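You operate a simulated robot arm through the tools that you are given. There is no shell and no other tool. Be economical: measure what you need, move in short steps, check, and stop when the job is done.

The job below is to be done with a simulated two-armed robot. You get a single attempt, and the scene is never put back.

TASK
Take the white filter from the tooling bench top and leave it on the shelf under the tooling bench. Put the grey tray on the tooling bench top away on the top of the hold cage. Take the clear box that says "452" from the tooling bench top and put it on the middle deck of the kit trolley. Put the 2 mm nozzle block from the middle deck of the kit trolley on top of the brown sample carton there and the 1 mm nozzle block on the bottom deck of the kit trolley. Open the left tool bench door, put the blue tin on the shelf in the tool bench and shut the door again. Open the grey lid of the light box. Do these in any order. Set down upright: white filter, clear box, nozzle block, blue tin.

The check looks at the end state, three seconds after you hand in, the way a careful person would. Anything else that was tipped, shoved, dropped, spilled or broken makes it a failure. Lids that push on must go on centred and level and be pressed home; caps that screw on are set level and turned clockwise until they are tight.

THE ROBOT
Two 7-joint arms with fingered hands on one trunk, on a base that drives. Base frame: it is fixed to the floor where the robot stands at the start and does not move with it; the origin is under the middle of the robot, x ahead of it, y to its left, z up; the surface under the hand at the start is at about z = 0.864. Readings come in m, rad, newtons and seconds.
The left shoulder is at the start at [0.132, 0.185, 1.011], the right one opposite. With the tool pointing down near the work surface each hand reaches from about 0.1 to 0.88 m from the robot's upright axis, wherever it stands, measured 20 degrees to its own side. Places, roughly: blue tin [-2.5, -1.5, 0.5]; bottom deck of the kit trolley [-1.9, -1.6, 0.2]; clear box [0.5, -0.25, 1]; grey lid of the light box [-1.5, 3.7, 0.9]; grey tray [0.75, -0.5, 1]; left tool bench door [-4.4, -1.5, 0.4]; middle deck of the kit trolley [-1.9, -1.6, 0.5]; nozzle block [-2, -1.5, 0.5]; sample carton [-1.75, -1.75, 0.5]; shelf in the tool bench [-4.7, -1.7, 0.4]; shelf under the tooling bench [0.6, 0.2, 0.2]; top of the hold cage [-5.3, 9.9, 1.2]; white filter (10x9x12 cm) [0.8, 0, 0.9]. Payload 4 kg a hand.
The TCP of each hand is the grasp point between the finger pads, 0.026 m short of the fingertips. In the tool frame z runs along the fingers and y along their closing line. The gripper opens to 0.132 m. The gripper's body begins 0.073 m behind the TCP. The gripper is a hand of 3 fingers: y runs from the thumb to the fingers, the wrist lies at [0, 0, -0.224] in the tool frame, and closing takes about 1.5 s.
Orientation is that of the tool frame in the base frame, as a unit quaternion [x, y, z, w]. With the fingers straight down and closing along the base's y, the tool's x points along the base's -x, its y along +y and its z along -z.

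THE INTERFACE
- The arms move only by the tool move_arm. It takes "left_targets", "right_targets" or both (then of equal length, played together; a hand with none holds still); each is a list of rows, each a list of 2 entries, a list of its own where there are three numbers: the shift along the base's x, y, z in units of 20 mm (1.0 is 20 mm), then the turn, a rotation vector about the base's x, y, z in units of 5 degrees (1.0 is 5 degrees). In form: [[[tx, ty, tz], [ax, ay, az]], ...]. A call has 1 to 8 rows; each row shifts and turns the commanded pose from where the row before left it. "left_claw" and "right_claw" are, for a hand that has rows, the opening, from 0 (shut) to 1 (fully open), set as the call begins (left out, the last holds). A call with a number of a shift or a turn outside -1 to 1 is refused whole. Each row takes 0.2 s and may step no farther than 0.05 m and 0.15 rad from the row before; otherwise, or with a gripper value out of range, the whole call is refused. A pose out of reach is approached as far as the arm can. The call stops where the force on the tool passes 40 N (or 10 N more than at its start, if that is more) or the arm is blocked; 0.2 s more then pass. Each finger travels about 0.072 m/s and halts on what it meets, pressing with about 23 N; the grip force reading is that of the motor and also rises with nothing between the fingers. The clock runs only during rows and for 0.2 s after the last one: add rows that do not move to give the fingers time. It gives the time, the measured TCP pose, the force on the tool (base axes), the opening and the grip force at its end, in the units of the frame above (readings bear some noise), with the torque about the TCP (base axes, N m) and any sound that the robot's microphone picked up.
- Cameras (640 x 400 px; columns grow to the right, rows downward): "scene" is now at [0.3033, -0.0048, 1.2488]; the picture's right is [-0.06, -1.00, 0.02], its down [-0.40, 0.00, -0.91] and it looks along [0.91, -0.06, -0.40] (base axes); focal length 214 px, centre (320, 200). "left" rides on the left gripper at [-0.062, 0.003, -0.092] in its tool frame; the picture's right is [-0.05, -1.00, 0.00], its down [0.83, -0.04, -0.56] and it looks along [0.55, -0.03, 0.83] (tool axes); focal length 230 px, centre (320, 200). "right" rides on the right gripper at [0.062, 0.003, -0.092] in its tool frame; the picture's right is [-0.05, 1.00, 0.00], its down [-0.83, -0.04, -0.56] and it looks along [-0.55, -0.03, 0.83] (tool axes); focal length 230 px, centre (320, 200). There is no depth. A picture from a camera that has moved, and an enlarged one, comes with that camera's place and axes in the base frame and with its lens.
- camera(camera): a new picture of that camera. It takes no simulated time.
- slide_trunk(by): slides the trunk up (or, below 0, down) by that many m; the arms and the scene camera ride with it, the base frame stays. It gives what a move gives, with no picture.
- steer(legs): drives the robot by 1 to 6 legs, each [ahead, left, turn to the left] in m, m and rad, along the robot's own axes; the way and the turn of a leg run together, so that a leg with both is an arc; at most 1.5 m and 3.142 rad a leg. The arms and the cameras ride along, it lands a little off, and it stops where it bumps. It gives what a move gives.
- set_grasp(shape, hand): the hand has 3 fingers and takes this shape, open, in about a second: jaw (thumb against the fingers, like two jaws); tri (thumb and two fingers); tip (a fingertip pinch); poke (one finger out to press); point (the index stretched); flat (the hand flat); cup (the hand cupped); fist (a fist). The gripper value then closes the fingers along that shape, each until it touches; the sizes above hold for jaw. It gives what a move gives, with no picture.
- aim_head(pan, tilt): turns the head with the scene camera to pan (to the left, within 1.501 rad either way) and tilt (down, from -0.506 to 1.204), counted from straight ahead of the robot. It gives what a move gives.
- zoom(camera, box): a new picture of the part [left, top, right, bottom] of that camera's present view, enlarged. It takes no simulated time.
- finish_job(): hands the job in; it is judged then, once.

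Go step by step. Nothing tells you exact positions but the pictures and the camera data: compare them with the known pose of the tool, close in by small moves and look again before you grip or let go. The budget is 217 turns and 208 pictures, counting those below and the enlarged ones. Unless the task says otherwise, let go and move clear before handing in, and close with one line.

The tools are called as a command line: name --argument value ..., lists and objects as JSON in quotes. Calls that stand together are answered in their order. move_arm: Moves the arms, as the interface text tells. Its arguments: {"type":"object","properties":{"left_targets":{"type":"array"},"left_claw":{"type":"number"},"right_targets":{"type":"array"},"right_claw":{"type":"number"}},"required":[]} The other tools are called the same way: slide_trunk (by) slides the trunk up or down; set_grasp (shape, hand) gives the hand a shape; steer (legs) drives the base; aim_head (pan, tilt) turns the head that bears the scene camera; camera (camera) takes a picture; zoom (camera, box) takes an enlarged picture of a part of a camera's view; finish_job () hands the job in.

At the start:

```text
time_s: 0.0
left_position: [0.4021, 0.095, 1.1766]
left_ee_rot: [0.0, 1.0, 0.0, 0.0]
left_force: [-0.2, 0.4, 0.6]
left_moment: [0.02, -0.01, 0.01]
left_grip_width: 0.1319
left_grip_force: 0.1
left_shape: jaw
right_position: [0.4278, -0.2344, 1.1512]
right_ee_rot: [0.0, 1.0, 0.0, -0.001]
right_force: [0.2, 0.2, -0.4]
right_moment: [-0.01, 0.0, 0.01]
right_grip_width: 0.1319
right_grip_force: 0.0
right_shape: jaw
trunk travel left (down, up): [-0.075, 0.387]
robot x, y, heading: [-0.0008, -0.0007, -0.0]
head pan, tilt: [-0.063, 0.037]
```

scene: 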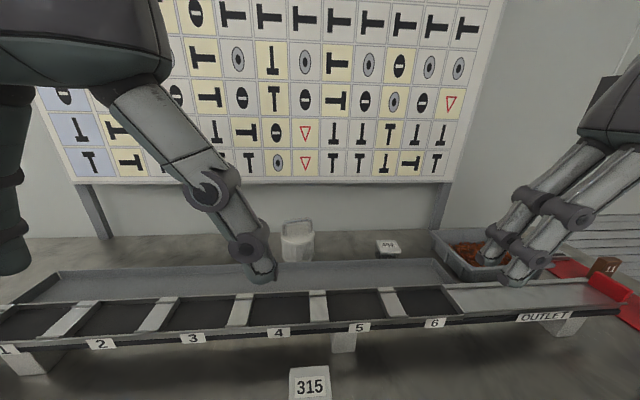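
right: 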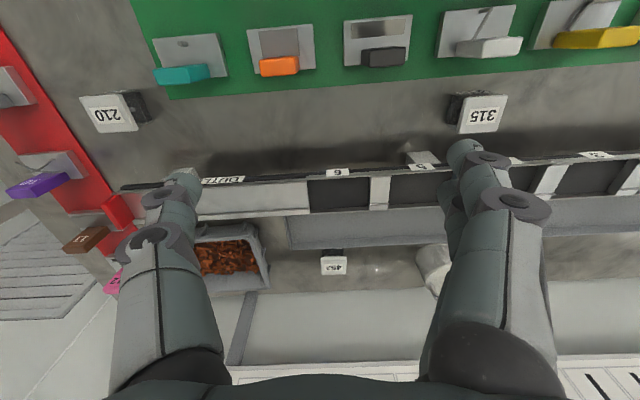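
left: 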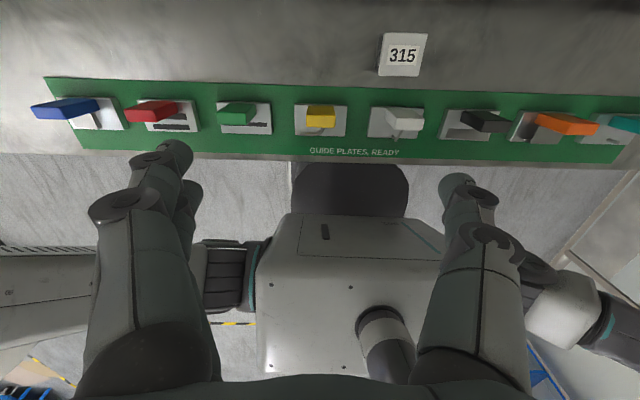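

I see the tooling bench with a tray, chute and several labelled boxes. First I look closer to tell the boxes and the filter apart.

zoom --camera "scene" --box '[240, 200, 480, 350]'

zoom --camera "right" --box '[180, 180, 500, 380]'

aim_head --pan 0 --tilt 0.6

camera --camera "scene"

```text
2.67 times, centred on (360, 275) of scene
camera zoom: at [0.3033, -0.0048, 1.2488], right [-0.06, -1.0, 0.02], down [-0.4, 0.0, -0.91], along [0.91, -0.06, -0.4], focal length 572 px, centre (213, 0)
```

zoom: 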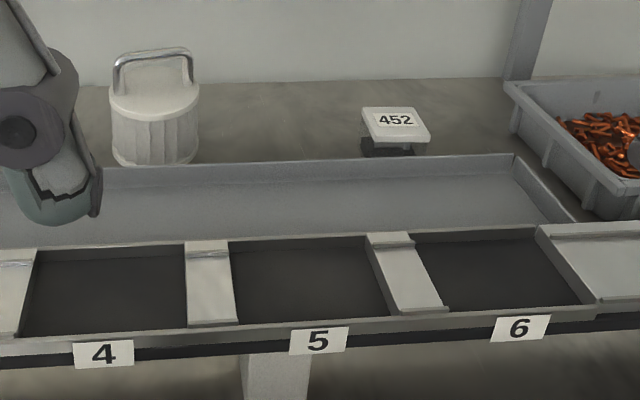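

```text
2.00 times, centred on (340, 280) of right
camera zoom: at [0.3676, -0.2312, 1.2433], right [0.05, 1.0, 0.0], down [0.83, -0.04, 0.56], along [0.55, -0.03, -0.83], focal length 460 px, centre (280, 40)
```

zoom: 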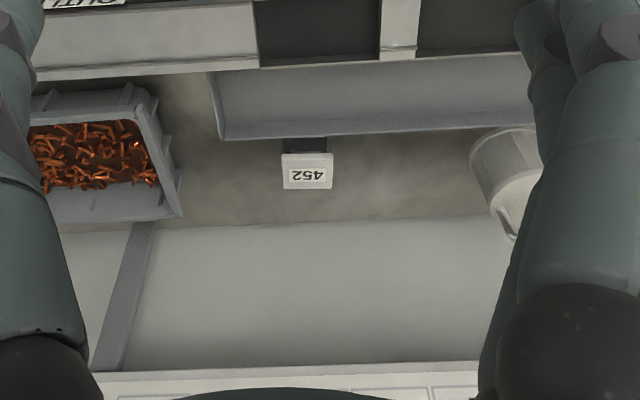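

```text
time_s: 1.0
left_position: [0.4018, 0.0956, 1.1763]
left_ee_rot: [0.001, 1.0, -0.001, 0.001]
left_force: [0.6, 0.7, 0.2]
left_moment: [-0.01, 0.01, -0.02]
left_grip_width: 0.1319
left_grip_force: 0.1
left_shape: jaw
right_position: [0.4292, -0.2341, 1.1519]
right_ee_rot: [-0.001, 1.0, 0.001, 0.0]
right_force: [-0.7, -0.5, 0.6]
right_moment: [0.0, 0.0, 0.02]
right_grip_width: 0.1319
right_grip_force: 0.1
right_shape: jaw
trunk travel left (down, up): [-0.075, 0.387]
robot x, y, heading: [-0.0019, -0.0015, 0.001]
head pan, tilt: [0.0, 0.6]
```

```text
202 pictures are left
camera scene: at [0.282, 0.001, 1.2014], right [0.0, -1.0, 0.0], down [-0.83, 0.0, -0.56], along [0.56, 0.0, -0.83], focal length 214 px, centre (320, 200)
```

scene: 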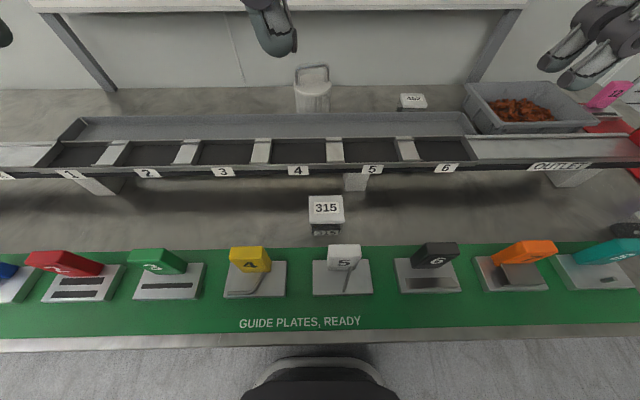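

The filter stands behind the chute near [0.82, 0.02] and the 452 box near [0.77, -0.24]. I bring both hands forward above the chute to look at them.

move_arm --left_targets '[[[1, -0.5, 0], [0, 0, 0]], [[1, -0.5, 0], [0, 0, 0]], [[1, -0.5, 0], [0, 0, 0]], [[1, -0.5, 0], [0, 0, 0]], [[1, -0.5, 0], [0, 0, 0]], [[1, -0.5, 0], [0, 0, 0]], [[1, 0, 0], [0, 0, 0]], [[1, 0, 0], [0, 0, 0]]]' --right_targets '[[[1, 0, 0], [0, 0, 0]], [[1, 0, 0], [0, 0, 0]], [[1, 0, 0], [0, 0, 0]], [[1, 0, 0], [0, 0, 0]], [[1, 0, 0], [0, 0, 0]], [[1, 0, 0], [0, 0, 0]], [[1, 0, 0], [0, 0, 0]], [[1, 0, 0], [0, 0, 0]]]'

move_arm --left_targets '[[[1, 0, 0], [0, 0, 0]], [[1, 0, 0], [0, 0, 0]], [[1, 0, 0], [0, 0, 0]], [[1, 0, 0], [0, 0, 0]], [[1, 0, 0], [0, 0, 0]], [[1, 0, 0], [0, 0, 0]]]' --right_targets '[[[1, 0, 0], [0, 0, 0]], [[1, 0, 0], [0, 0, 0]], [[1, 0, 0], [0, 0, 0]], [[1, 0, 0], [0, 0, 0]], [[0, 0, 0], [0, 0, 0]], [[0, 0, 0], [0, 0, 0]]]'

camera --camera "right"

camera --camera "left"

camera --camera "scene"

```text
time_s: 2.8
left_position: [0.5645, 0.0371, 1.1761]
left_ee_rot: [0.0, 1.0, 0.0, -0.001]
left_force: [-0.8, -0.3, -0.7]
left_moment: [0.0, 0.03, 0.0]
left_grip_width: 0.1322
left_grip_force: 0.0
left_shape: jaw
right_position: [0.5914, -0.2355, 1.1496]
right_ee_rot: [0.0, 1.0, 0.0, -0.002]
right_force: [0.0, 0.5, -0.4]
right_moment: [0.0, 0.01, -0.02]
right_grip_width: 0.1319
right_grip_force: 0.1
right_shape: jaw
trunk travel left (down, up): [-0.075, 0.387]
robot x, y, heading: [0.0034, -0.0, 0.003]
head pan, tilt: [0.0, 0.6]
```

```text
time_s: 4.2
left_position: [0.6835, 0.0337, 1.1767]
left_ee_rot: [0.001, 1.0, 0.001, 0.0]
left_force: [-0.1, 0.0, 0.2]
left_moment: [0.01, 0.0, 0.03]
left_grip_width: 0.1321
left_grip_force: 0.1
left_shape: jaw
right_position: [0.6629, -0.241, 1.1455]
right_ee_rot: [0.002, 1.0, 0.001, 0.001]
right_force: [-0.4, -0.7, 0.5]
right_moment: [0.02, 0.0, 0.0]
right_grip_width: 0.1319
right_grip_force: 0.0
right_shape: jaw
right hand out of reach, approached as far as the arm can: row 4
trunk travel left (down, up): [-0.075, 0.387]
robot x, y, heading: [-0.0011, -0.0018, 0.001]
head pan, tilt: [0.0, 0.6]
```

```text
201 pictures are left
camera right: at [0.6015, -0.2372, 1.2369], right [0.05, 1.0, 0.0], down [0.83, -0.05, 0.56], along [0.56, -0.03, -0.83], focal length 230 px, centre (320, 200)
```

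right: 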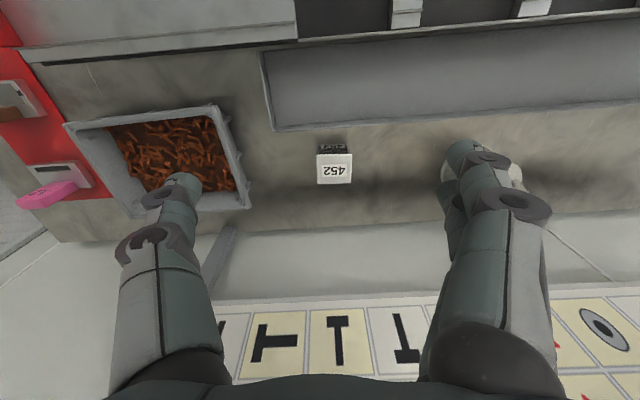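

```text
200 pictures are left
camera left: at [0.7443, 0.0365, 1.2694], right [0.05, -1.0, 0.0], down [-0.83, -0.04, 0.55], along [-0.55, -0.03, -0.83], focal length 230 px, centre (320, 200)
```

left: 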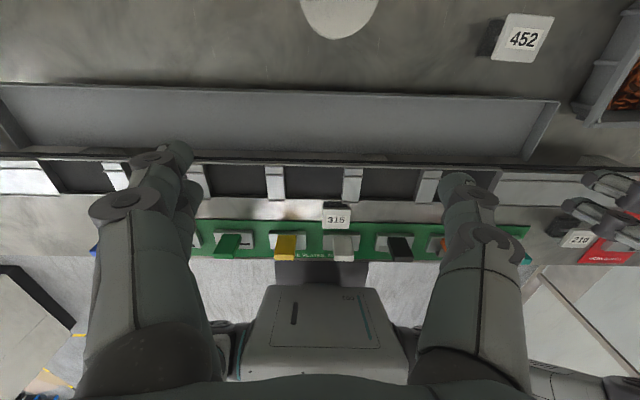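

```text
199 pictures are left
camera scene: at [0.2825, -0.0004, 1.2012], right [0.0, -1.0, 0.0], down [-0.83, 0.0, -0.56], along [0.56, 0.0, -0.83], focal length 214 px, centre (320, 200)
```

scene: 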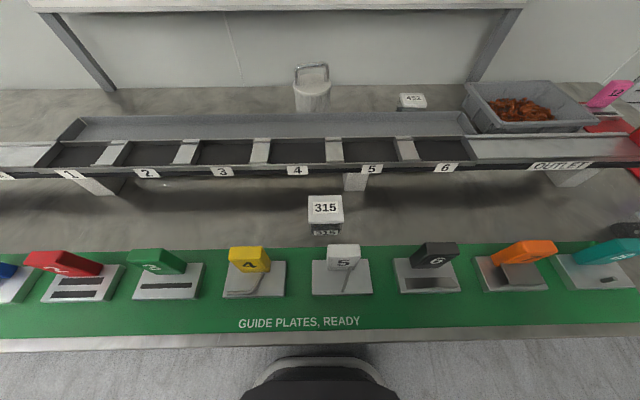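

Both objects are fixed well enough: the box centre is about [0.765, -0.222] and the filter about [0.795, 0.016]. I lower the hands toward them, stopping above.

move_arm --left_targets '[[[0.7, -0.11, -0.92], [0, 0, 0]], [[0.7, -0.11, -0.92], [0, 0, 0]], [[0.7, -0.11, -0.92], [0, 0, 0]], [[0.7, -0.11, -0.92], [0, 0, 0]], [[0.7, -0.11, -0.92], [0, 0, 0]], [[0.7, -0.11, -0.92], [0, 0, 0]], [[0.7, -0.11, -0.92], [0, 0, 0]], [[0.7, -0.11, -0.92], [0, 0, 0]]]' --right_targets '[[[0.2, 0.12, -1], [0, 0, 0]], [[0.5, 0.12, -1], [0, 0, 0]], [[0.64, 0.12, -1], [0, 0, 0]], [[0.64, 0.12, -1], [0, 0, 0]], [[0.64, 0.12, -1], [0, 0, 0]], [[0.64, 0.12, -1], [0, 0, 0]], [[0.9, 0.12, -1], [0, 0, 0]], [[0.9, 0.12, -1], [0, 0, 0]]]'

camera --camera "right"

camera --camera "left"

aim_head --pan -0.05 --tilt 0.15

camera --camera "scene"

```text
time_s: 6.0
left_position: [0.7691, 0.0225, 1.0192]
left_ee_rot: [0.0, 1.0, 0.0, -0.001]
left_force: [-0.2, -0.3, 0.0]
left_moment: [-0.03, 0.03, -0.01]
left_grip_width: 0.1319
left_grip_force: 0.0
left_shape: jaw
left hand out of reach, approached as far as the arm can: row 4, 5, 6, 7, 8
right_position: [0.7348, -0.2437, 0.987]
right_ee_rot: [0.001, 1.0, 0.0, 0.0]
right_force: [0.1, -0.6, -1.1]
right_moment: [-0.02, 0.01, -0.01]
right_grip_width: 0.132
right_grip_force: 0.0
right_shape: jaw
right hand out of reach, approached as far as the arm can: row 6, 7, 8
trunk travel left (down, up): [-0.075, 0.387]
robot x, y, heading: [0.0024, -0.0019, 0.0]
head pan, tilt: [0.0, 0.6]
```

```text
198 pictures are left
camera right: at [0.6736, -0.241, 1.0804], right [0.05, 1.0, 0.0], down [0.83, -0.04, 0.55], along [0.55, -0.03, -0.83], focal length 230 px, centre (320, 200)
```

right: 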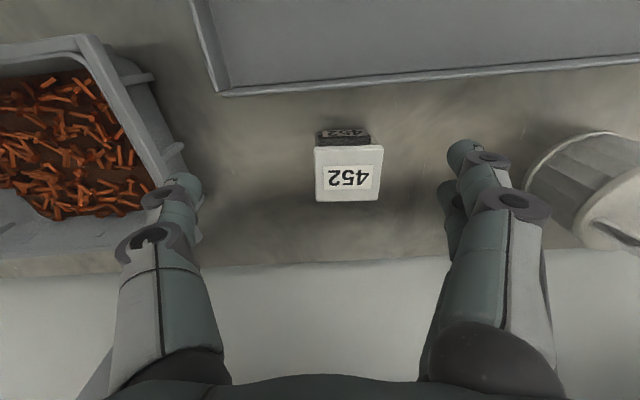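

```text
197 pictures are left
camera left: at [0.8295, 0.0259, 1.1109], right [0.05, -1.0, 0.0], down [-0.83, -0.04, 0.56], along [-0.55, -0.03, -0.83], focal length 230 px, centre (320, 200)
```

left: 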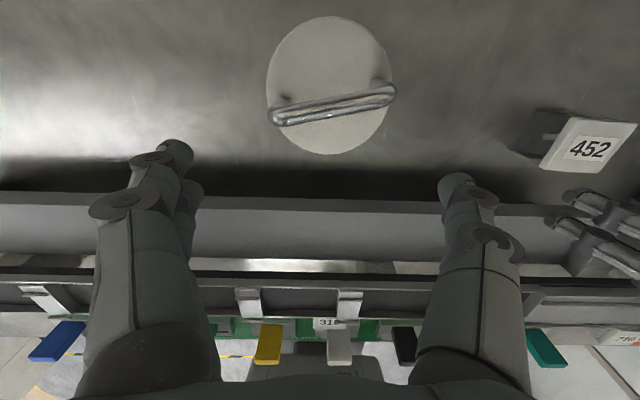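

```text
time_s: 6.9
left_position: [0.7675, 0.0229, 1.0212]
left_ee_rot: [0.001, 1.0, -0.001, 0.0]
left_force: [-0.4, -0.1, 0.1]
left_moment: [-0.01, 0.02, 0.03]
left_grip_width: 0.1321
left_grip_force: 0.0
left_shape: jaw
right_position: [0.7346, -0.2427, 0.989]
right_ee_rot: [0.0, 1.0, 0.0, -0.001]
right_force: [0.2, -0.3, -0.2]
right_moment: [-0.01, 0.01, 0.02]
right_grip_width: 0.1322
right_grip_force: 0.0
right_shape: jaw
trunk travel left (down, up): [-0.075, 0.387]
robot x, y, heading: [0.0033, 0.0012, 0.003]
head pan, tilt: [-0.051, 0.15]
```

```text
196 pictures are left
camera scene: at [0.3015, -0.0038, 1.2382], right [-0.05, -1.0, 0.02], down [-0.51, 0.01, -0.86], along [0.86, -0.05, -0.51], focal length 214 px, centre (320, 200)
```

scene: 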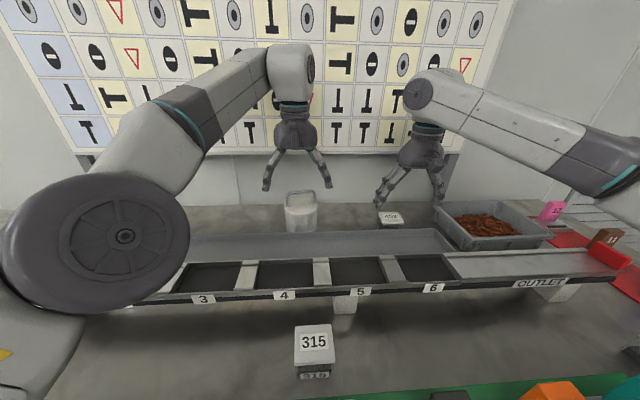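

Distances agree: the box centre is about [0.763, -0.221] with its top near 0.907, and the filter is at [0.807, 0.018]. I raise the trunk for more reach and look closely at the box and filter.

zoom --camera "right" --box '[270, 90, 430, 220]'

zoom --camera "scene" --box '[250, 160, 430, 260]'

slide_trunk --by 0.1

```text
3.08 times, centred on (350, 155) of right
camera zoom: at [0.6728, -0.2404, 1.0815], right [0.05, 1.0, 0.0], down [0.83, -0.04, 0.56], along [0.55, -0.03, -0.83], focal length 708 px, centre (228, 338)
```

zoom: 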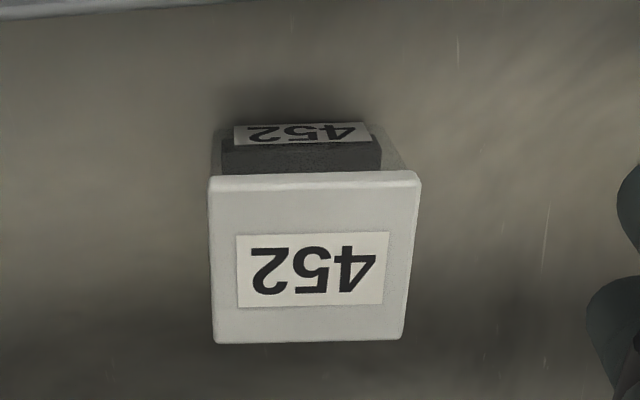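

```text
3.56 times, centred on (340, 210) of scene
camera zoom: at [0.3015, -0.0038, 1.2382], right [-0.05, -1.0, 0.02], down [-0.51, 0.01, -0.86], along [0.86, -0.05, -0.51], focal length 763 px, centre (249, 164)
```

zoom: 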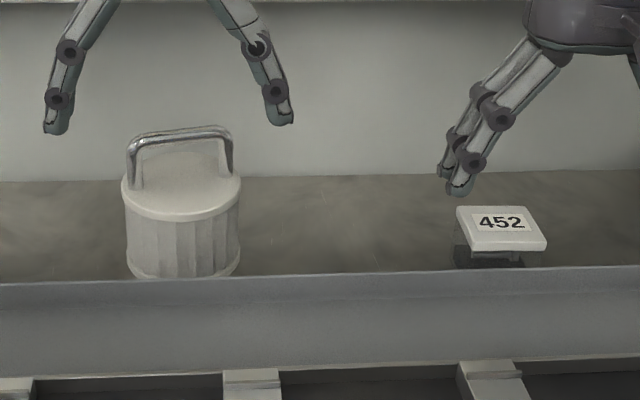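

```text
time_s: 8.2
left_position: [0.7051, 0.0218, 1.2465]
left_ee_rot: [0.0, 0.997, -0.001, 0.082]
left_force: [-0.2, -0.1, 0.2]
left_moment: [0.0, -0.02, 0.02]
left_grip_width: 0.1319
left_grip_force: 0.1
left_shape: jaw
right_position: [0.6917, -0.2421, 1.1827]
right_ee_rot: [0.0, 0.998, 0.0, 0.064]
right_force: [-0.3, 0.4, -0.9]
right_moment: [0.01, 0.03, 0.0]
right_grip_width: 0.1318
right_grip_force: 0.2
right_shape: jaw
trunk travel left (down, up): [-0.175, 0.287]
robot x, y, heading: [-0.0009, 0.0008, 0.001]
head pan, tilt: [-0.051, 0.15]
```

The trunk rise left the hands tilted and higher than expected, probably still chasing an unreachable pose. I test with a plain downward move.

move_arm --left_targets '[[[0, 0, -1], [0, 0, 0]], [[0, 0, -1], [0, 0, 0]], [[0, 0, -1], [0, 0, 0]], [[0, 0, -1], [0, 0, 0]]]' --right_targets '[[[0, 0, -1], [0, 0, 0]], [[0, 0, -1], [0, 0, 0]], [[0, 0, -1], [0, 0, 0]], [[0, 0, -1], [0, 0, 0]]]'

```text
time_s: 9.2
left_position: [0.7071, 0.0221, 1.1664]
left_ee_rot: [0.0, 0.997, -0.001, 0.082]
left_force: [-0.5, 0.4, 0.1]
left_moment: [0.0, -0.03, -0.05]
left_grip_width: 0.1316
left_grip_force: 0.1
left_shape: jaw
right_position: [0.6914, -0.2431, 1.1054]
right_ee_rot: [0.001, 0.998, 0.0, 0.065]
right_force: [-0.5, 0.4, -0.3]
right_moment: [-0.05, -0.02, -0.01]
right_grip_width: 0.132
right_grip_force: 0.0
right_shape: jaw
trunk travel left (down, up): [-0.175, 0.287]
robot x, y, heading: [0.0019, 0.0008, 0.002]
head pan, tilt: [-0.051, 0.15]
```

Motion is normal again. I bring both hands back upright and over the objects.

move_arm --left_targets '[[[0.72, 0, -0.97], [0, 0.27, 0]], [[0.72, 0, -0.97], [0, 0.27, 0]], [[0.72, 0, -0.97], [0, 0.27, 0]], [[0.72, 0, -0.97], [0, 0.27, 0]], [[0.72, -0.05, -0.97], [0, 0.27, 0]], [[0.72, -0.05, -0.97], [0, 0.27, 0]], [[0.72, -0.05, -0.97], [0, 0.27, 0]]]' --right_targets '[[[0.51, 0.157, -1], [0, 0.21, 0]], [[0.51, 0.157, -1], [0, 0.21, 0]], [[0.51, 0.157, -1], [0, 0.21, 0]], [[0.51, 0.157, -1], [0, 0.21, 0]], [[0.51, 0.157, -1], [0, 0.21, 0]], [[0.51, 0.157, -1], [0, 0.21, 0]], [[0.51, 0.157, -1], [0, 0.21, 0]]]'

camera --camera "right"

camera --camera "left"

```text
time_s: 10.8
left_position: [0.741, 0.0266, 1.0694]
left_ee_rot: [0.0, 1.0, 0.0, 0.006]
left_force: [0.1, 0.4, -0.2]
left_moment: [0.02, 0.01, 0.02]
left_grip_width: 0.1319
left_grip_force: 0.0
left_shape: jaw
left hand out of reach, approached as far as the arm can: row 4, 5, 6, 7
right_position: [0.7164, -0.2444, 1.0109]
right_ee_rot: [0.002, 1.0, 0.0, 0.001]
right_force: [-0.2, -0.5, -0.2]
right_moment: [-0.01, -0.03, 0.01]
right_grip_width: 0.1318
right_grip_force: 0.1
right_shape: jaw
right hand out of reach, approached as far as the arm can: row 4, 5, 6, 7
trunk travel left (down, up): [-0.175, 0.287]
robot x, y, heading: [-0.0015, -0.001, 0.004]
head pan, tilt: [-0.051, 0.15]
```

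```text
193 pictures are left
camera right: at [0.6541, -0.2411, 1.1035], right [0.05, 1.0, 0.0], down [0.83, -0.05, 0.56], along [0.56, -0.03, -0.83], focal length 230 px, centre (320, 200)
```

right: 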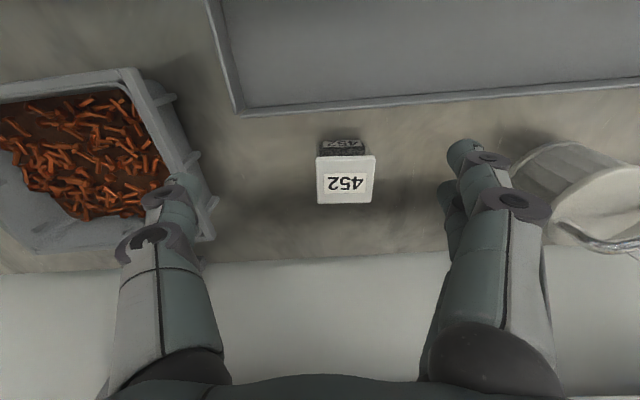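

```text
192 pictures are left
camera left: at [0.8009, 0.0296, 1.1622], right [0.05, -1.0, 0.0], down [-0.84, -0.04, 0.54], along [-0.54, -0.03, -0.84], focal length 230 px, centre (320, 200)
```

left: 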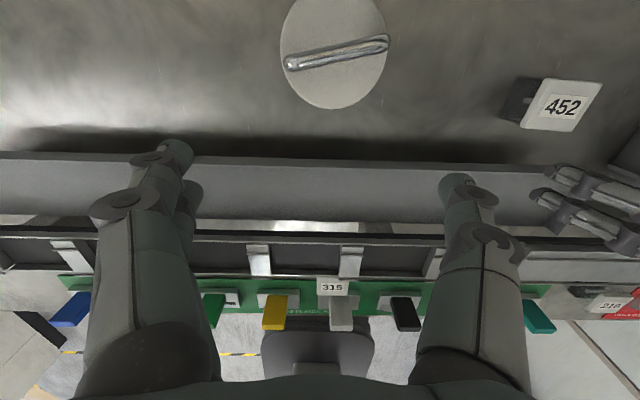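

The arms run out of reach when pointing straight down, so I tilt the fingers forward about 30 degrees, which suits both grips since they close along y.

move_arm --left_targets '[[[0, 0, 0.3], [0, -1, 0]], [[0, 0, 0.3], [0, -1, 0]], [[0, 0, 0.3], [0, -1, 0]], [[0.2, 0, 0], [0, -1, 0]], [[0.5, 0, 0], [0, -1, 0]], [[0.8, -0.1, 0], [0, -1, 0]], [[0.8, -0.1, 0], [0, 0, 0]], [[0.8, -0.1, 0], [0, 0, 0]]]' --right_targets '[[[0, 0.1, 0], [0, -1, 0]], [[0, 0.1, 0], [0, -1, 0]], [[0, 0.1, 0], [0, -1, 0]], [[0.2, 0.15, 0], [0, -1, 0]], [[0.4, 0.15, 0], [0, -1, 0]], [[0.5, 0.15, 0], [0, -1, 0]], [[0.6, 0.15, 0], [0, 0, 0]], [[0.6, 0.2, 0], [0, 0, 0]]]'

camera --camera "scene"

```text
time_s: 12.6
left_position: [0.8025, 0.0237, 1.0883]
left_ee_rot: [0.0, 0.966, -0.001, 0.259]
left_force: [-0.7, 0.0, -1.0]
left_moment: [0.02, 0.01, -0.02]
left_grip_width: 0.1318
left_grip_force: 0.1
left_shape: jaw
right_position: [0.7636, -0.2235, 1.0107]
right_ee_rot: [0.0, 0.966, 0.001, 0.26]
right_force: [1.1, -0.3, -0.6]
right_moment: [-0.03, -0.01, -0.02]
right_grip_width: 0.1317
right_grip_force: 0.1
right_shape: jaw
trunk travel left (down, up): [-0.175, 0.287]
robot x, y, heading: [0.0028, 0.0004, -0.001]
head pan, tilt: [-0.051, 0.15]
```

```text
191 pictures are left
camera scene: at [0.2095, -0.0039, 1.3874], right [-0.05, -1.0, 0.01], down [-0.35, 0.01, -0.94], along [0.93, -0.05, -0.35], focal length 214 px, centre (320, 200)
```

scene: 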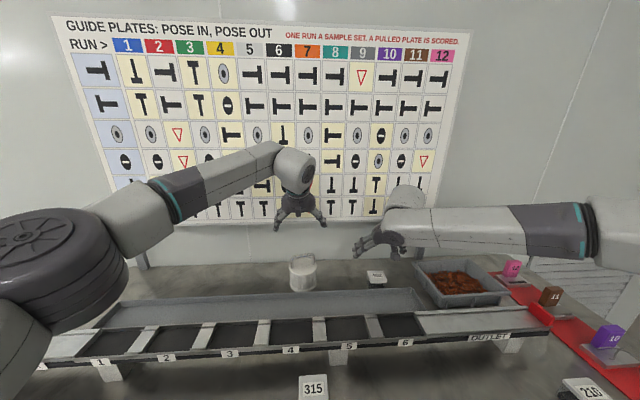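

The trunk "slide" evidently leans the body, and the tilt gives enough reach. I descend partway and check alignment.

move_arm --left_targets '[[[0.1, -0.1, -1], [0, 0, 0]], [[0.1, -0.1, -1], [0, 0, 0]], [[0, -0.1, -1], [0, 0, 0]], [[0, 0, -1], [0, 0, 0]], [[0, 0, -0.2], [0, 0, 0]]]' --right_targets '[[[0, 0, -0.8], [0, 0, 0]], [[0, 0, -0.8], [0, 0, 0]], [[0, 0, -0.8], [0, 0, 0]], [[0, 0, -0.6], [0, 0, 0]], [[0, 0, 0], [0, 0, 0]]]'

camera --camera "right"

camera --camera "left"

zoom --camera "scene" --box '[240, 160, 480, 310]'

```text
time_s: 13.8
left_position: [0.8063, 0.0192, 1.0049]
left_ee_rot: [0.0, 0.966, -0.001, 0.26]
left_force: [-0.4, 0.0, -0.2]
left_moment: [-0.01, 0.0, 0.0]
left_grip_width: 0.1317
left_grip_force: 0.1
left_shape: jaw
right_position: [0.7622, -0.2208, 0.9514]
right_ee_rot: [0.001, 0.966, 0.0, 0.26]
right_force: [-0.1, 0.1, 1.5]
right_moment: [0.02, -0.02, 0.0]
right_grip_width: 0.1317
right_grip_force: 0.0
right_shape: jaw
trunk travel left (down, up): [-0.175, 0.287]
robot x, y, heading: [-0.0, -0.0009, 0.002]
head pan, tilt: [-0.051, 0.15]
```

```text
190 pictures are left
camera right: at [0.6619, -0.2179, 1.0003], right [0.05, 1.0, 0.03], down [0.44, -0.04, 0.9], along [0.9, -0.03, -0.44], focal length 230 px, centre (320, 200)
```

right: 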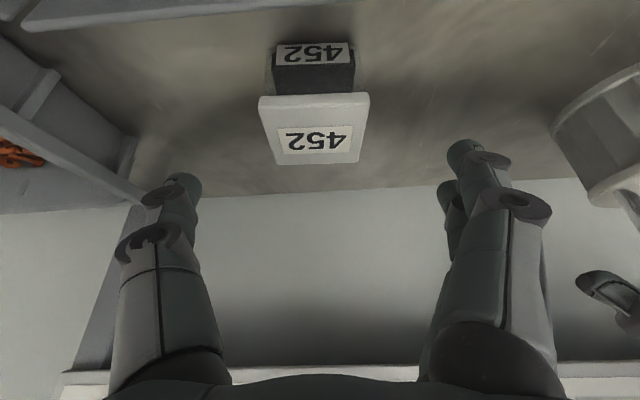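

```text
189 pictures are left
camera left: at [0.8134, 0.022, 1.1147], right [0.04, -1.0, 0.03], down [-1.0, -0.04, 0.06], along [-0.06, -0.03, -1.0], focal length 230 px, centre (320, 200)
```

left: 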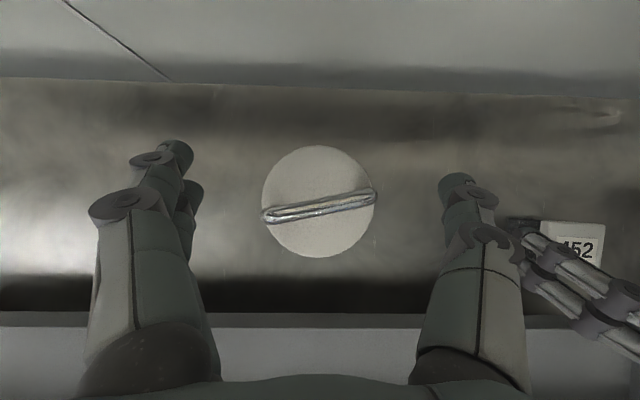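

```text
2.67 times, centred on (360, 235) of scene
camera zoom: at [0.2081, -0.0037, 1.3878], right [-0.05, -1.0, 0.01], down [-0.35, 0.01, -0.94], along [0.93, -0.05, -0.35], focal length 572 px, centre (213, 107)
```

zoom: 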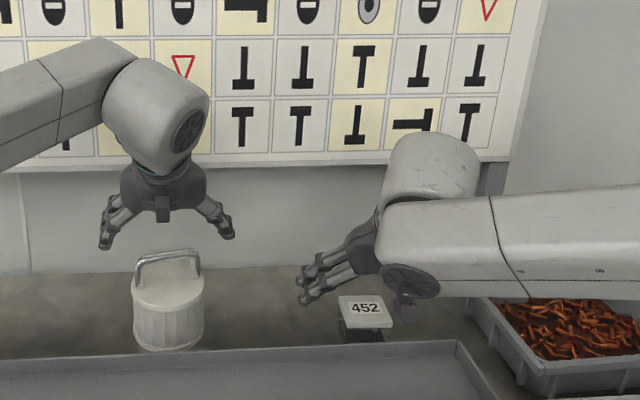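

Both are well aligned. I descend to grip height, with the right hand slightly narrowed to stay clear of the tray.

move_arm --left_targets '[[[-0.05, 0, -0.85], [0, 0, 0]], [[-0.05, 0, -0.85], [0, 0, 0]], [[-0.05, 0, -0.85], [0, 0, 0]], [[-0.05, 0, -0.85], [0, 0, 0]], [[-0.05, 0, -0.85], [0, 0, 0]]]' --right_targets '[[[0, 0, 0], [0, 0, 0]], [[0, 0, -0.69], [0, 0, 0]], [[0, 0, -0.69], [0, 0, 0]], [[0, 0, -0.69], [0, 0, 0]], [[0, 0, -0.69], [0, 0, 0]]]' --right_claw 0.72

camera --camera "right"

camera --camera "left"

zoom --camera "scene" --box '[240, 160, 480, 310]'

```text
time_s: 15.0
left_position: [0.8012, 0.0188, 0.9199]
left_ee_rot: [0.0, 0.966, 0.0, 0.259]
left_force: [-0.7, -0.1, -0.4]
left_moment: [-0.01, 0.01, -0.03]
left_grip_width: 0.1319
left_grip_force: 0.0
left_shape: jaw
right_position: [0.7646, -0.222, 0.8956]
right_ee_rot: [0.0, 0.966, 0.001, 0.26]
right_force: [0.4, -0.1, 0.3]
right_moment: [0.02, -0.02, 0.04]
right_grip_width: 0.0954
right_grip_force: 0.1
right_shape: jaw
trunk travel left (down, up): [-0.175, 0.287]
robot x, y, heading: [0.0003, 0.0026, -0.001]
head pan, tilt: [-0.051, 0.15]
```

```text
187 pictures are left
camera right: at [0.6639, -0.2176, 0.944], right [0.05, 1.0, 0.03], down [0.44, -0.04, 0.9], along [0.9, -0.03, -0.44], focal length 230 px, centre (320, 200)
```

right: 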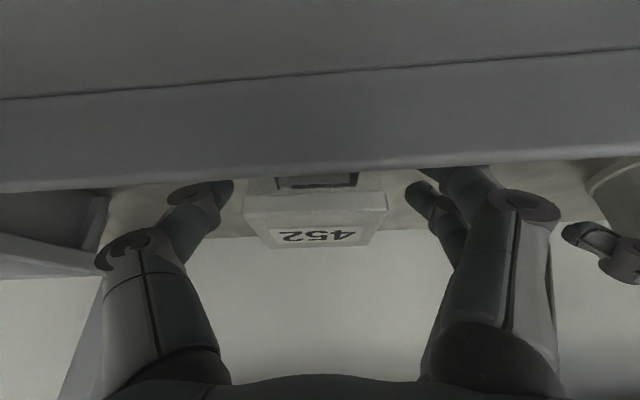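

```text
186 pictures are left
camera left: at [0.8088, 0.0217, 1.0294], right [0.04, -1.0, 0.03], down [-1.0, -0.04, 0.07], along [-0.06, -0.03, -1.0], focal length 230 px, centre (320, 200)
```

left: 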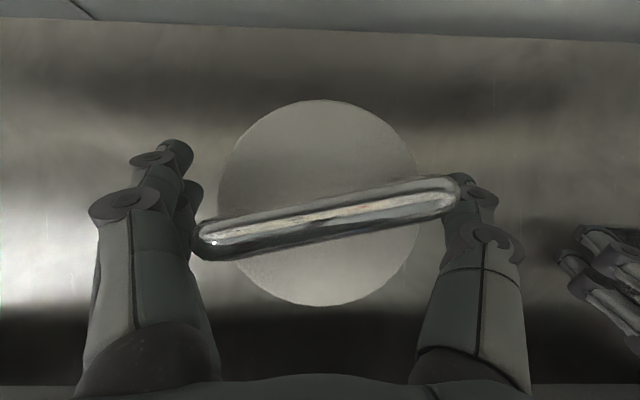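

```text
2.67 times, centred on (360, 235) of scene
camera zoom: at [0.2093, -0.0038, 1.3874], right [-0.05, -1.0, 0.01], down [-0.35, 0.01, -0.94], along [0.93, -0.05, -0.35], focal length 572 px, centre (213, 107)
```

zoom: 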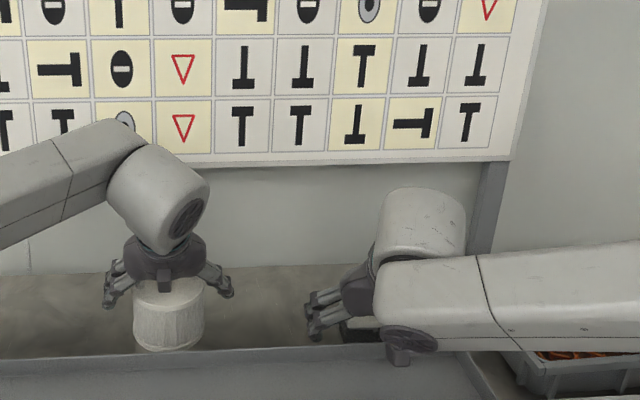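

Both grips straddle their objects. I close both hands.

move_arm --left_targets '[[[0, 0, 0], [0, 0, 0]], [[0, 0, 0], [0, 0, 0]], [[0, 0, 0], [0, 0, 0]], [[0, 0, 0], [0, 0, 0]], [[0, 0, 0], [0, 0, 0]], [[0, 0, 0], [0, 0, 0]], [[0, 0, 0], [0, 0, 0]]]' --right_targets '[[[0, 0, 0], [0, 0, 0]], [[0, 0, 0], [0, 0, 0]], [[0, 0, 0], [0, 0, 0]], [[0, 0, 0], [0, 0, 0]], [[0, 0, 0], [0, 0, 0]], [[0, 0, 0], [0, 0, 0]], [[0, 0, 0], [0, 0, 0]]]' --left_claw 0 --right_claw 0

move_arm --left_targets '[[[0, 0, 1], [0, 0, 0]], [[0, 0, 1], [0, 0, 0]], [[0, 0, 1], [0, 0, 0]], [[0, 0, 1], [0, 0, 0]]]' --right_targets '[[[0, 0, 1], [0, 0, 0]], [[0, 0, 1], [0, 0, 0]], [[0, 0, 1], [0, 0, 0]], [[0, 0, 1], [0, 0, 0]]]'

camera --camera "scene"

```text
time_s: 16.6
left_position: [0.801, 0.0193, 0.9198]
left_ee_rot: [0.0, 0.966, -0.001, 0.259]
left_force: [0.1, 0.0, -0.3]
left_moment: [0.02, -0.01, 0.01]
left_grip_width: 0.0824
left_grip_force: 23.0
left_shape: jaw
right_position: [0.7619, -0.2212, 0.8949]
right_ee_rot: [0.001, 0.966, -0.001, 0.26]
right_force: [-0.2, 0.1, -0.4]
right_moment: [0.03, -0.03, 0.0]
right_grip_width: 0.049
right_grip_force: 22.7
right_shape: jaw
trunk travel left (down, up): [-0.175, 0.287]
robot x, y, heading: [-0.0031, 0.0013, -0.002]
head pan, tilt: [-0.051, 0.15]
```

```text
time_s: 17.6
left_position: [0.8009, 0.0209, 0.9979]
left_ee_rot: [0.001, 0.966, -0.001, 0.26]
left_force: [-0.2, 0.5, -1.8]
left_moment: [0.02, 0.03, -0.02]
left_grip_width: 0.0822
left_grip_force: 23.0
left_shape: jaw
right_position: [0.7605, -0.223, 0.9745]
right_ee_rot: [0.0, 0.966, 0.001, 0.259]
right_force: [0.4, 0.0, -1.4]
right_moment: [0.0, 0.02, 0.01]
right_grip_width: 0.0487
right_grip_force: 23.2
right_shape: jaw
trunk travel left (down, up): [-0.175, 0.287]
robot x, y, heading: [-0.0009, 0.0008, -0.004]
head pan, tilt: [-0.051, 0.15]
```

```text
184 pictures are left
camera scene: at [0.2079, -0.0038, 1.3878], right [-0.05, -1.0, 0.01], down [-0.35, 0.01, -0.94], along [0.93, -0.05, -0.35], focal length 214 px, centre (320, 200)
```

scene: 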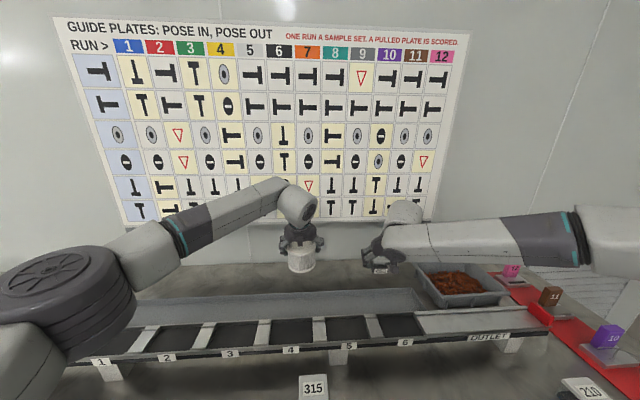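

Both are held. I raise them and pull back toward the body.

move_arm --left_targets '[[[0, 0, 1], [0, 0, 0]], [[0, 0, 1], [0, 0, 0]], [[-0.5, 0, 1], [0, 0, 0]], [[-1, 0.3, 0.5], [0, 0, 0]], [[-1, 0.5, 0], [0, 0, 0]], [[-1, 0.5, 0], [0, 0, 0]], [[-1, 0.5, 0], [0, 0, 0]], [[-1, 0.5, 0], [0, 0, 0]]]' --right_targets '[[[0, 0, 1], [0, 0, 0]], [[0, 0, 1], [0, 0, 0]], [[-0.5, 0, 1], [0, 0, 0]], [[-1, 0, 1], [0, 0, 0]], [[-1, 0, 0], [0, 0, 0]], [[-1, 0, 0], [0, 0, 0]], [[-1, 0, 0], [0, 0, 0]], [[-1, 0, 0], [0, 0, 0]]]'

move_arm --left_targets '[[[-1, 0.5, 0], [0, 0, 0]], [[-1, 0.5, 0], [0, 0, 0]], [[-1, 0.5, 0], [0, 0, 0]], [[-1, 0.5, 0], [0, 0, 0]], [[-1, 0.5, 0], [0, 0, 0]], [[-1, 0.5, 0], [0, 0, 0]], [[-1, 0.5, 0], [0, 0, 0]], [[-1, 0.5, 0], [0, 0, 0]]]' --right_targets '[[[-1, 0, 0], [0, 0, 0]], [[-1, 0, 0], [0, 0, 0]], [[-1, 0, 0], [0, 0, 0]], [[-1, 0, 0], [0, 0, 0]], [[-1, 0, 0], [0, 0, 0]], [[-1, 0, 0], [0, 0, 0]], [[-1, 0, 0], [0, 0, 0]], [[-1, 0, 0], [0, 0, 0]]]'

steer --legs '[[-0.8, 0, 0]]'

aim_head --pan 0 --tilt 0.4

camera --camera "scene"

```text
time_s: 19.4
left_position: [0.6885, 0.0632, 1.0709]
left_ee_rot: [0.0, 0.966, -0.001, 0.26]
left_force: [0.3, 0.9, -1.4]
left_moment: [-0.01, -0.02, 0.01]
left_grip_width: 0.0825
left_grip_force: 23.2
left_shape: jaw
right_position: [0.6512, -0.2216, 1.0537]
right_ee_rot: [0.0, 0.966, 0.0, 0.26]
right_force: [0.5, 0.1, -1.2]
right_moment: [0.0, 0.02, -0.02]
right_grip_width: 0.0489
right_grip_force: 22.8
right_shape: jaw
trunk travel left (down, up): [-0.175, 0.287]
robot x, y, heading: [-0.0039, 0.0009, -0.0]
head pan, tilt: [-0.051, 0.15]
```

```text
time_s: 21.2
left_position: [0.5291, 0.1483, 1.0704]
left_ee_rot: [0.0, 0.966, -0.003, 0.26]
left_force: [-1.0, 0.8, -1.8]
left_moment: [-0.1, -0.04, -0.04]
left_grip_width: 0.0823
left_grip_force: 23.0
left_shape: jaw
right_position: [0.5094, -0.2124, 1.0594]
right_ee_rot: [-0.005, 0.966, -0.002, 0.258]
right_force: [-0.6, -0.2, -0.7]
right_moment: [-0.02, -0.02, -0.02]
right_grip_width: 0.0487
right_grip_force: 22.9
right_shape: jaw
right hand out of reach, approached as far as the arm can: row 7, 8
trunk travel left (down, up): [-0.175, 0.287]
robot x, y, heading: [-0.0032, 0.0009, -0.001]
head pan, tilt: [-0.051, 0.15]
```

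```text
time_s: 25.6
left_position: [-0.2832, 0.143, 1.0697]
left_ee_rot: [0.004, 0.966, -0.002, 0.259]
left_force: [-0.9, 0.5, -1.5]
left_moment: [0.0, 0.01, -0.01]
left_grip_width: 0.0827
left_grip_force: 23.2
left_shape: jaw
right_position: [-0.3045, -0.2173, 1.0548]
right_ee_rot: [-0.002, 0.967, 0.0, 0.256]
right_force: [0.7, 0.1, -1.8]
right_moment: [0.01, -0.02, -0.01]
right_grip_width: 0.0486
right_grip_force: 22.8
right_shape: jaw
trunk travel left (down, up): [-0.175, 0.287]
robot x, y, heading: [-0.8189, 0.0049, -0.009]
head pan, tilt: [-0.051, 0.15]
```

```text
time_s: 26.3
left_position: [-0.2833, 0.1433, 1.0695]
left_ee_rot: [0.004, 0.966, -0.002, 0.259]
left_force: [0.4, 0.1, -1.4]
left_moment: [0.01, 0.0, 0.01]
left_grip_width: 0.0824
left_grip_force: 22.4
left_shape: jaw
right_position: [-0.3048, -0.2172, 1.0575]
right_ee_rot: [-0.001, 0.967, -0.001, 0.255]
right_force: [0.0, 0.0, -1.8]
right_moment: [0.02, 0.0, 0.03]
right_grip_width: 0.0488
right_grip_force: 22.5
right_shape: jaw
trunk travel left (down, up): [-0.175, 0.287]
robot x, y, heading: [-0.8158, 0.0001, -0.004]
head pan, tilt: [0.0, 0.4]
```

```text
183 pictures are left
camera scene: at [-0.6112, 0.0024, 1.3649], right [-0.01, -1.0, 0.0], down [-0.57, 0.0, -0.82], along [0.82, -0.01, -0.57], focal length 214 px, centre (320, 200)
```

scene: 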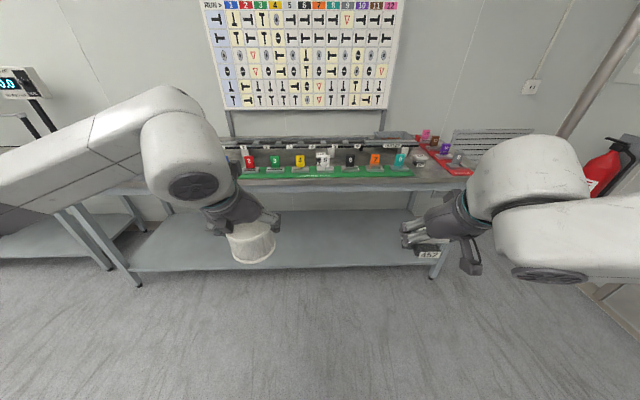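

The shelf is open with its front edge at about x = 0.26. I lower the trunk, then lower the left hand while raising the right one with the box clear of the bench.

slide_trunk --by -0.17

move_arm --left_targets '[[[0, 0, -1], [0, 0, 0]], [[0, 0, -1], [0, 0, 0]], [[0, 0, -1], [0, 0, 0]], [[0, 0, -1], [0, 0, 0]], [[0, 0, -1], [0, 0, 0]], [[0, 0, -1], [0, 0, 0]], [[0, 0, -1], [0, 0, 0]], [[0, 0, -1], [0, 0, 0]]]' --right_targets '[[[0, 0, 1], [0, 0, 0]], [[0, 0, 1], [0, 0, 0]], [[0, 0, 1], [0, 0, 0]], [[0, 0, 1], [0, 0, 0]], [[0, 0, 1], [0, 0, 0]], [[0, 0, 1], [0, 0, 0]], [[0, 0, 1], [0, 0, 0]], [[0, 0, 1], [0, 0, 0]]]'

move_arm --left_targets '[[[0, 0, -1], [0, 0, 0]], [[0, 0, -1], [0, 0, 0]], [[0, 0, -1], [0, 0, 0]], [[0, 0, -1], [0, 0, 0]], [[0, 0, -1], [0, 0, 0]], [[0, 0, -1], [0, 0, 0]], [[0, 0, -1], [0, 0, 0]], [[0, 0, -1], [0, 0, 0]]]' --right_targets '[[[0, 0, 1], [0, 0, 0]], [[0, 0, 1], [0, 0, 0]], [[0, 0, 1], [0, 0, 0]], [[0, 0, 1], [0, 0, 0]], [[0, 0, 0], [0, 0, 0]], [[0, 0, 0], [0, 0, 0]], [[0, 0, 0], [0, 0, 0]], [[0, 0, 0], [0, 0, 0]]]'

camera --camera "scene"

```text
time_s: 28.3
left_position: [-0.2836, 0.1426, 0.902]
left_ee_rot: [0.003, 0.965, -0.002, 0.261]
left_force: [-0.3, 0.5, -1.4]
left_moment: [-0.02, -0.01, -0.03]
left_grip_width: 0.0822
left_grip_force: 23.3
left_shape: jaw
right_position: [-0.2577, -0.218, 0.7147]
right_ee_rot: [0.0, 0.994, 0.0, 0.106]
right_force: [-0.4, 0.8, -1.0]
right_moment: [-0.01, -0.01, 0.0]
right_grip_width: 0.0491
right_grip_force: 23.6
right_shape: jaw
trunk travel left (down, up): [-0.005, 0.457]
robot x, y, heading: [-0.816, -0.0016, -0.008]
head pan, tilt: [0.0, 0.4]
```

```text
time_s: 30.1
left_position: [-0.2836, 0.1433, 0.7394]
left_ee_rot: [0.003, 0.966, -0.002, 0.258]
left_force: [-1.1, -1.0, -1.7]
left_moment: [-0.03, 0.01, 0.01]
left_grip_width: 0.082
left_grip_force: 22.9
left_shape: jaw
right_position: [-0.2596, -0.2163, 0.8737]
right_ee_rot: [-0.001, 0.994, -0.001, 0.105]
right_force: [0.2, -0.2, -0.1]
right_moment: [0.0, -0.03, 0.02]
right_grip_width: 0.0488
right_grip_force: 22.4
right_shape: jaw
trunk travel left (down, up): [-0.005, 0.457]
robot x, y, heading: [-0.818, -0.0007, -0.005]
head pan, tilt: [0.0, 0.4]
```

```text
time_s: 31.9
left_position: [-0.2814, 0.1439, 0.58]
left_ee_rot: [0.003, 0.966, -0.001, 0.258]
left_force: [-0.3, -0.2, -1.5]
left_moment: [0.02, 0.0, 0.01]
left_grip_width: 0.0824
left_grip_force: 23.3
left_shape: jaw
right_position: [-0.2573, -0.2164, 0.9544]
right_ee_rot: [-0.002, 0.995, 0.0, 0.104]
right_force: [-0.2, 0.0, -1.8]
right_moment: [-0.01, 0.03, 0.01]
right_grip_width: 0.0485
right_grip_force: 23.5
right_shape: jaw
trunk travel left (down, up): [-0.005, 0.457]
robot x, y, heading: [-0.8143, 0.0024, -0.005]
head pan, tilt: [0.0, 0.4]
```

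```text
182 pictures are left
camera scene: at [-0.4517, 0.0014, 1.095], right [-0.01, -1.0, 0.0], down [-0.8, 0.01, -0.6], along [0.6, 0.0, -0.8], focal length 214 px, centre (320, 200)
```

scene: 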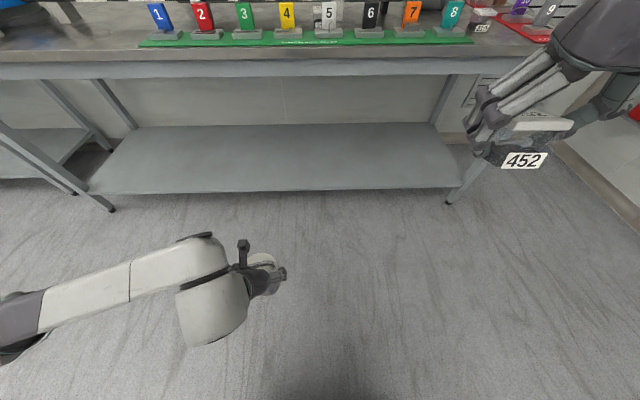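

The arms behave. I lower the left hand further to about z = 0.31 and raise the right.

move_arm --left_targets '[[[0, 0, -1], [0, 0, 0]], [[0, 0, -1], [0, 0, 0]], [[0, 0, -1], [0, 0, 0]], [[0, 0, -1], [0, 0, 0]], [[0, 0, -1], [0, 0, 0]], [[0, 0, -1], [0, 0, 0]], [[0, 0, -1], [0, 0, 0]], [[0, 0, -1], [0, 0, 0]]]' --right_targets '[[[0, 0, 1], [0, 0, 0]], [[0, 0, 1], [0, 0, 0]], [[0, 0, 1], [0, 0, 0]], [[0, 0, 1], [0, 0, 0]], [[0, 0, 1], [0, 0, 0]], [[0, 0, 1], [0, 0, 0]], [[0, 0, 1], [0, 0, 0]], [[0, 0, 0], [0, 0, 0]]]'

move_arm --left_targets '[[[0.5, 0, -1], [0, 0, 0]], [[0.5, 0, -1], [0, 0, 0]], [[0.5, 0, -1], [0, 0, 0]], [[0.5, 0, -1], [0, 0, 0]], [[0.5, 0, -0.6], [0, 0, 0]]]'

steer --legs '[[0.35, 0, 0]]'

camera --camera "scene"

camera --camera "left"

```text
time_s: 33.7
left_position: [-0.2838, 0.1445, 0.4181]
left_ee_rot: [0.002, 0.966, -0.001, 0.258]
left_force: [0.1, 0.1, -1.1]
left_moment: [-0.01, -0.01, -0.03]
left_grip_width: 0.0825
left_grip_force: 22.9
left_shape: jaw
right_position: [-0.2576, -0.2171, 1.0923]
right_ee_rot: [-0.001, 0.995, -0.001, 0.104]
right_force: [0.3, -0.4, -1.4]
right_moment: [0.04, -0.03, -0.02]
right_grip_width: 0.0487
right_grip_force: 23.1
right_shape: jaw
trunk travel left (down, up): [-0.005, 0.457]
robot x, y, heading: [-0.8155, 0.0008, -0.008]
head pan, tilt: [0.0, 0.4]
```

```text
time_s: 34.9
left_position: [-0.2343, 0.1407, 0.3282]
left_ee_rot: [0.003, 0.966, -0.001, 0.259]
left_force: [-1.0, -0.2, -1.6]
left_moment: [-0.01, -0.01, -0.03]
left_grip_width: 0.0823
left_grip_force: 23.0
left_shape: jaw
right_position: [-0.2588, -0.2167, 1.094]
right_ee_rot: [-0.001, 0.995, 0.001, 0.104]
right_force: [-0.4, -0.2, -0.9]
right_moment: [0.03, 0.0, 0.01]
right_grip_width: 0.0486
right_grip_force: 23.0
right_shape: jaw
trunk travel left (down, up): [-0.005, 0.457]
robot x, y, heading: [-0.8138, 0.0028, -0.01]
head pan, tilt: [0.0, 0.4]
```

```text
time_s: 37.1
left_position: [0.1153, 0.1385, 0.329]
left_ee_rot: [0.004, 0.966, -0.002, 0.259]
left_force: [0.0, -0.6, -1.0]
left_moment: [0.01, -0.01, -0.01]
left_grip_width: 0.082
left_grip_force: 22.9
left_shape: jaw
right_position: [0.0916, -0.219, 1.0926]
right_ee_rot: [-0.001, 0.994, 0.0, 0.105]
right_force: [-0.2, -0.2, -0.1]
right_moment: [-0.02, 0.06, 0.01]
right_grip_width: 0.0485
right_grip_force: 23.0
right_shape: jaw
trunk travel left (down, up): [-0.005, 0.457]
robot x, y, heading: [-0.4623, -0.0011, -0.012]
head pan, tilt: [0.0, 0.4]
```

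```text
181 pictures are left
camera scene: at [-0.1018, -0.0012, 1.0949], right [-0.01, -1.0, 0.0], down [-0.8, 0.01, -0.6], along [0.6, 0.0, -0.8], focal length 214 px, centre (320, 200)
```

scene: 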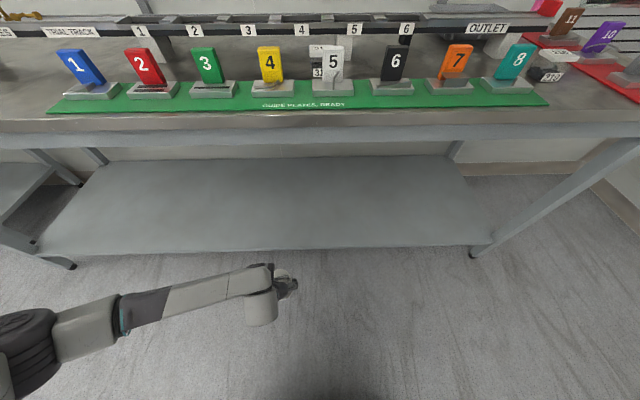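

```text
180 pictures are left
camera left: at [0.1226, 0.1419, 0.4386], right [0.04, -1.0, 0.03], down [-1.0, -0.04, 0.07], along [-0.06, -0.03, -1.0], focal length 230 px, centre (320, 200)
```

left: 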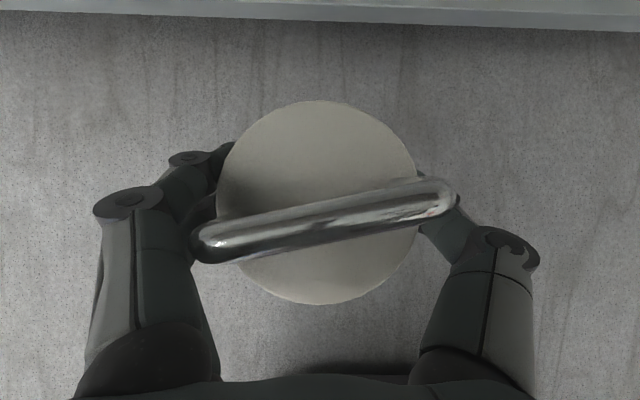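

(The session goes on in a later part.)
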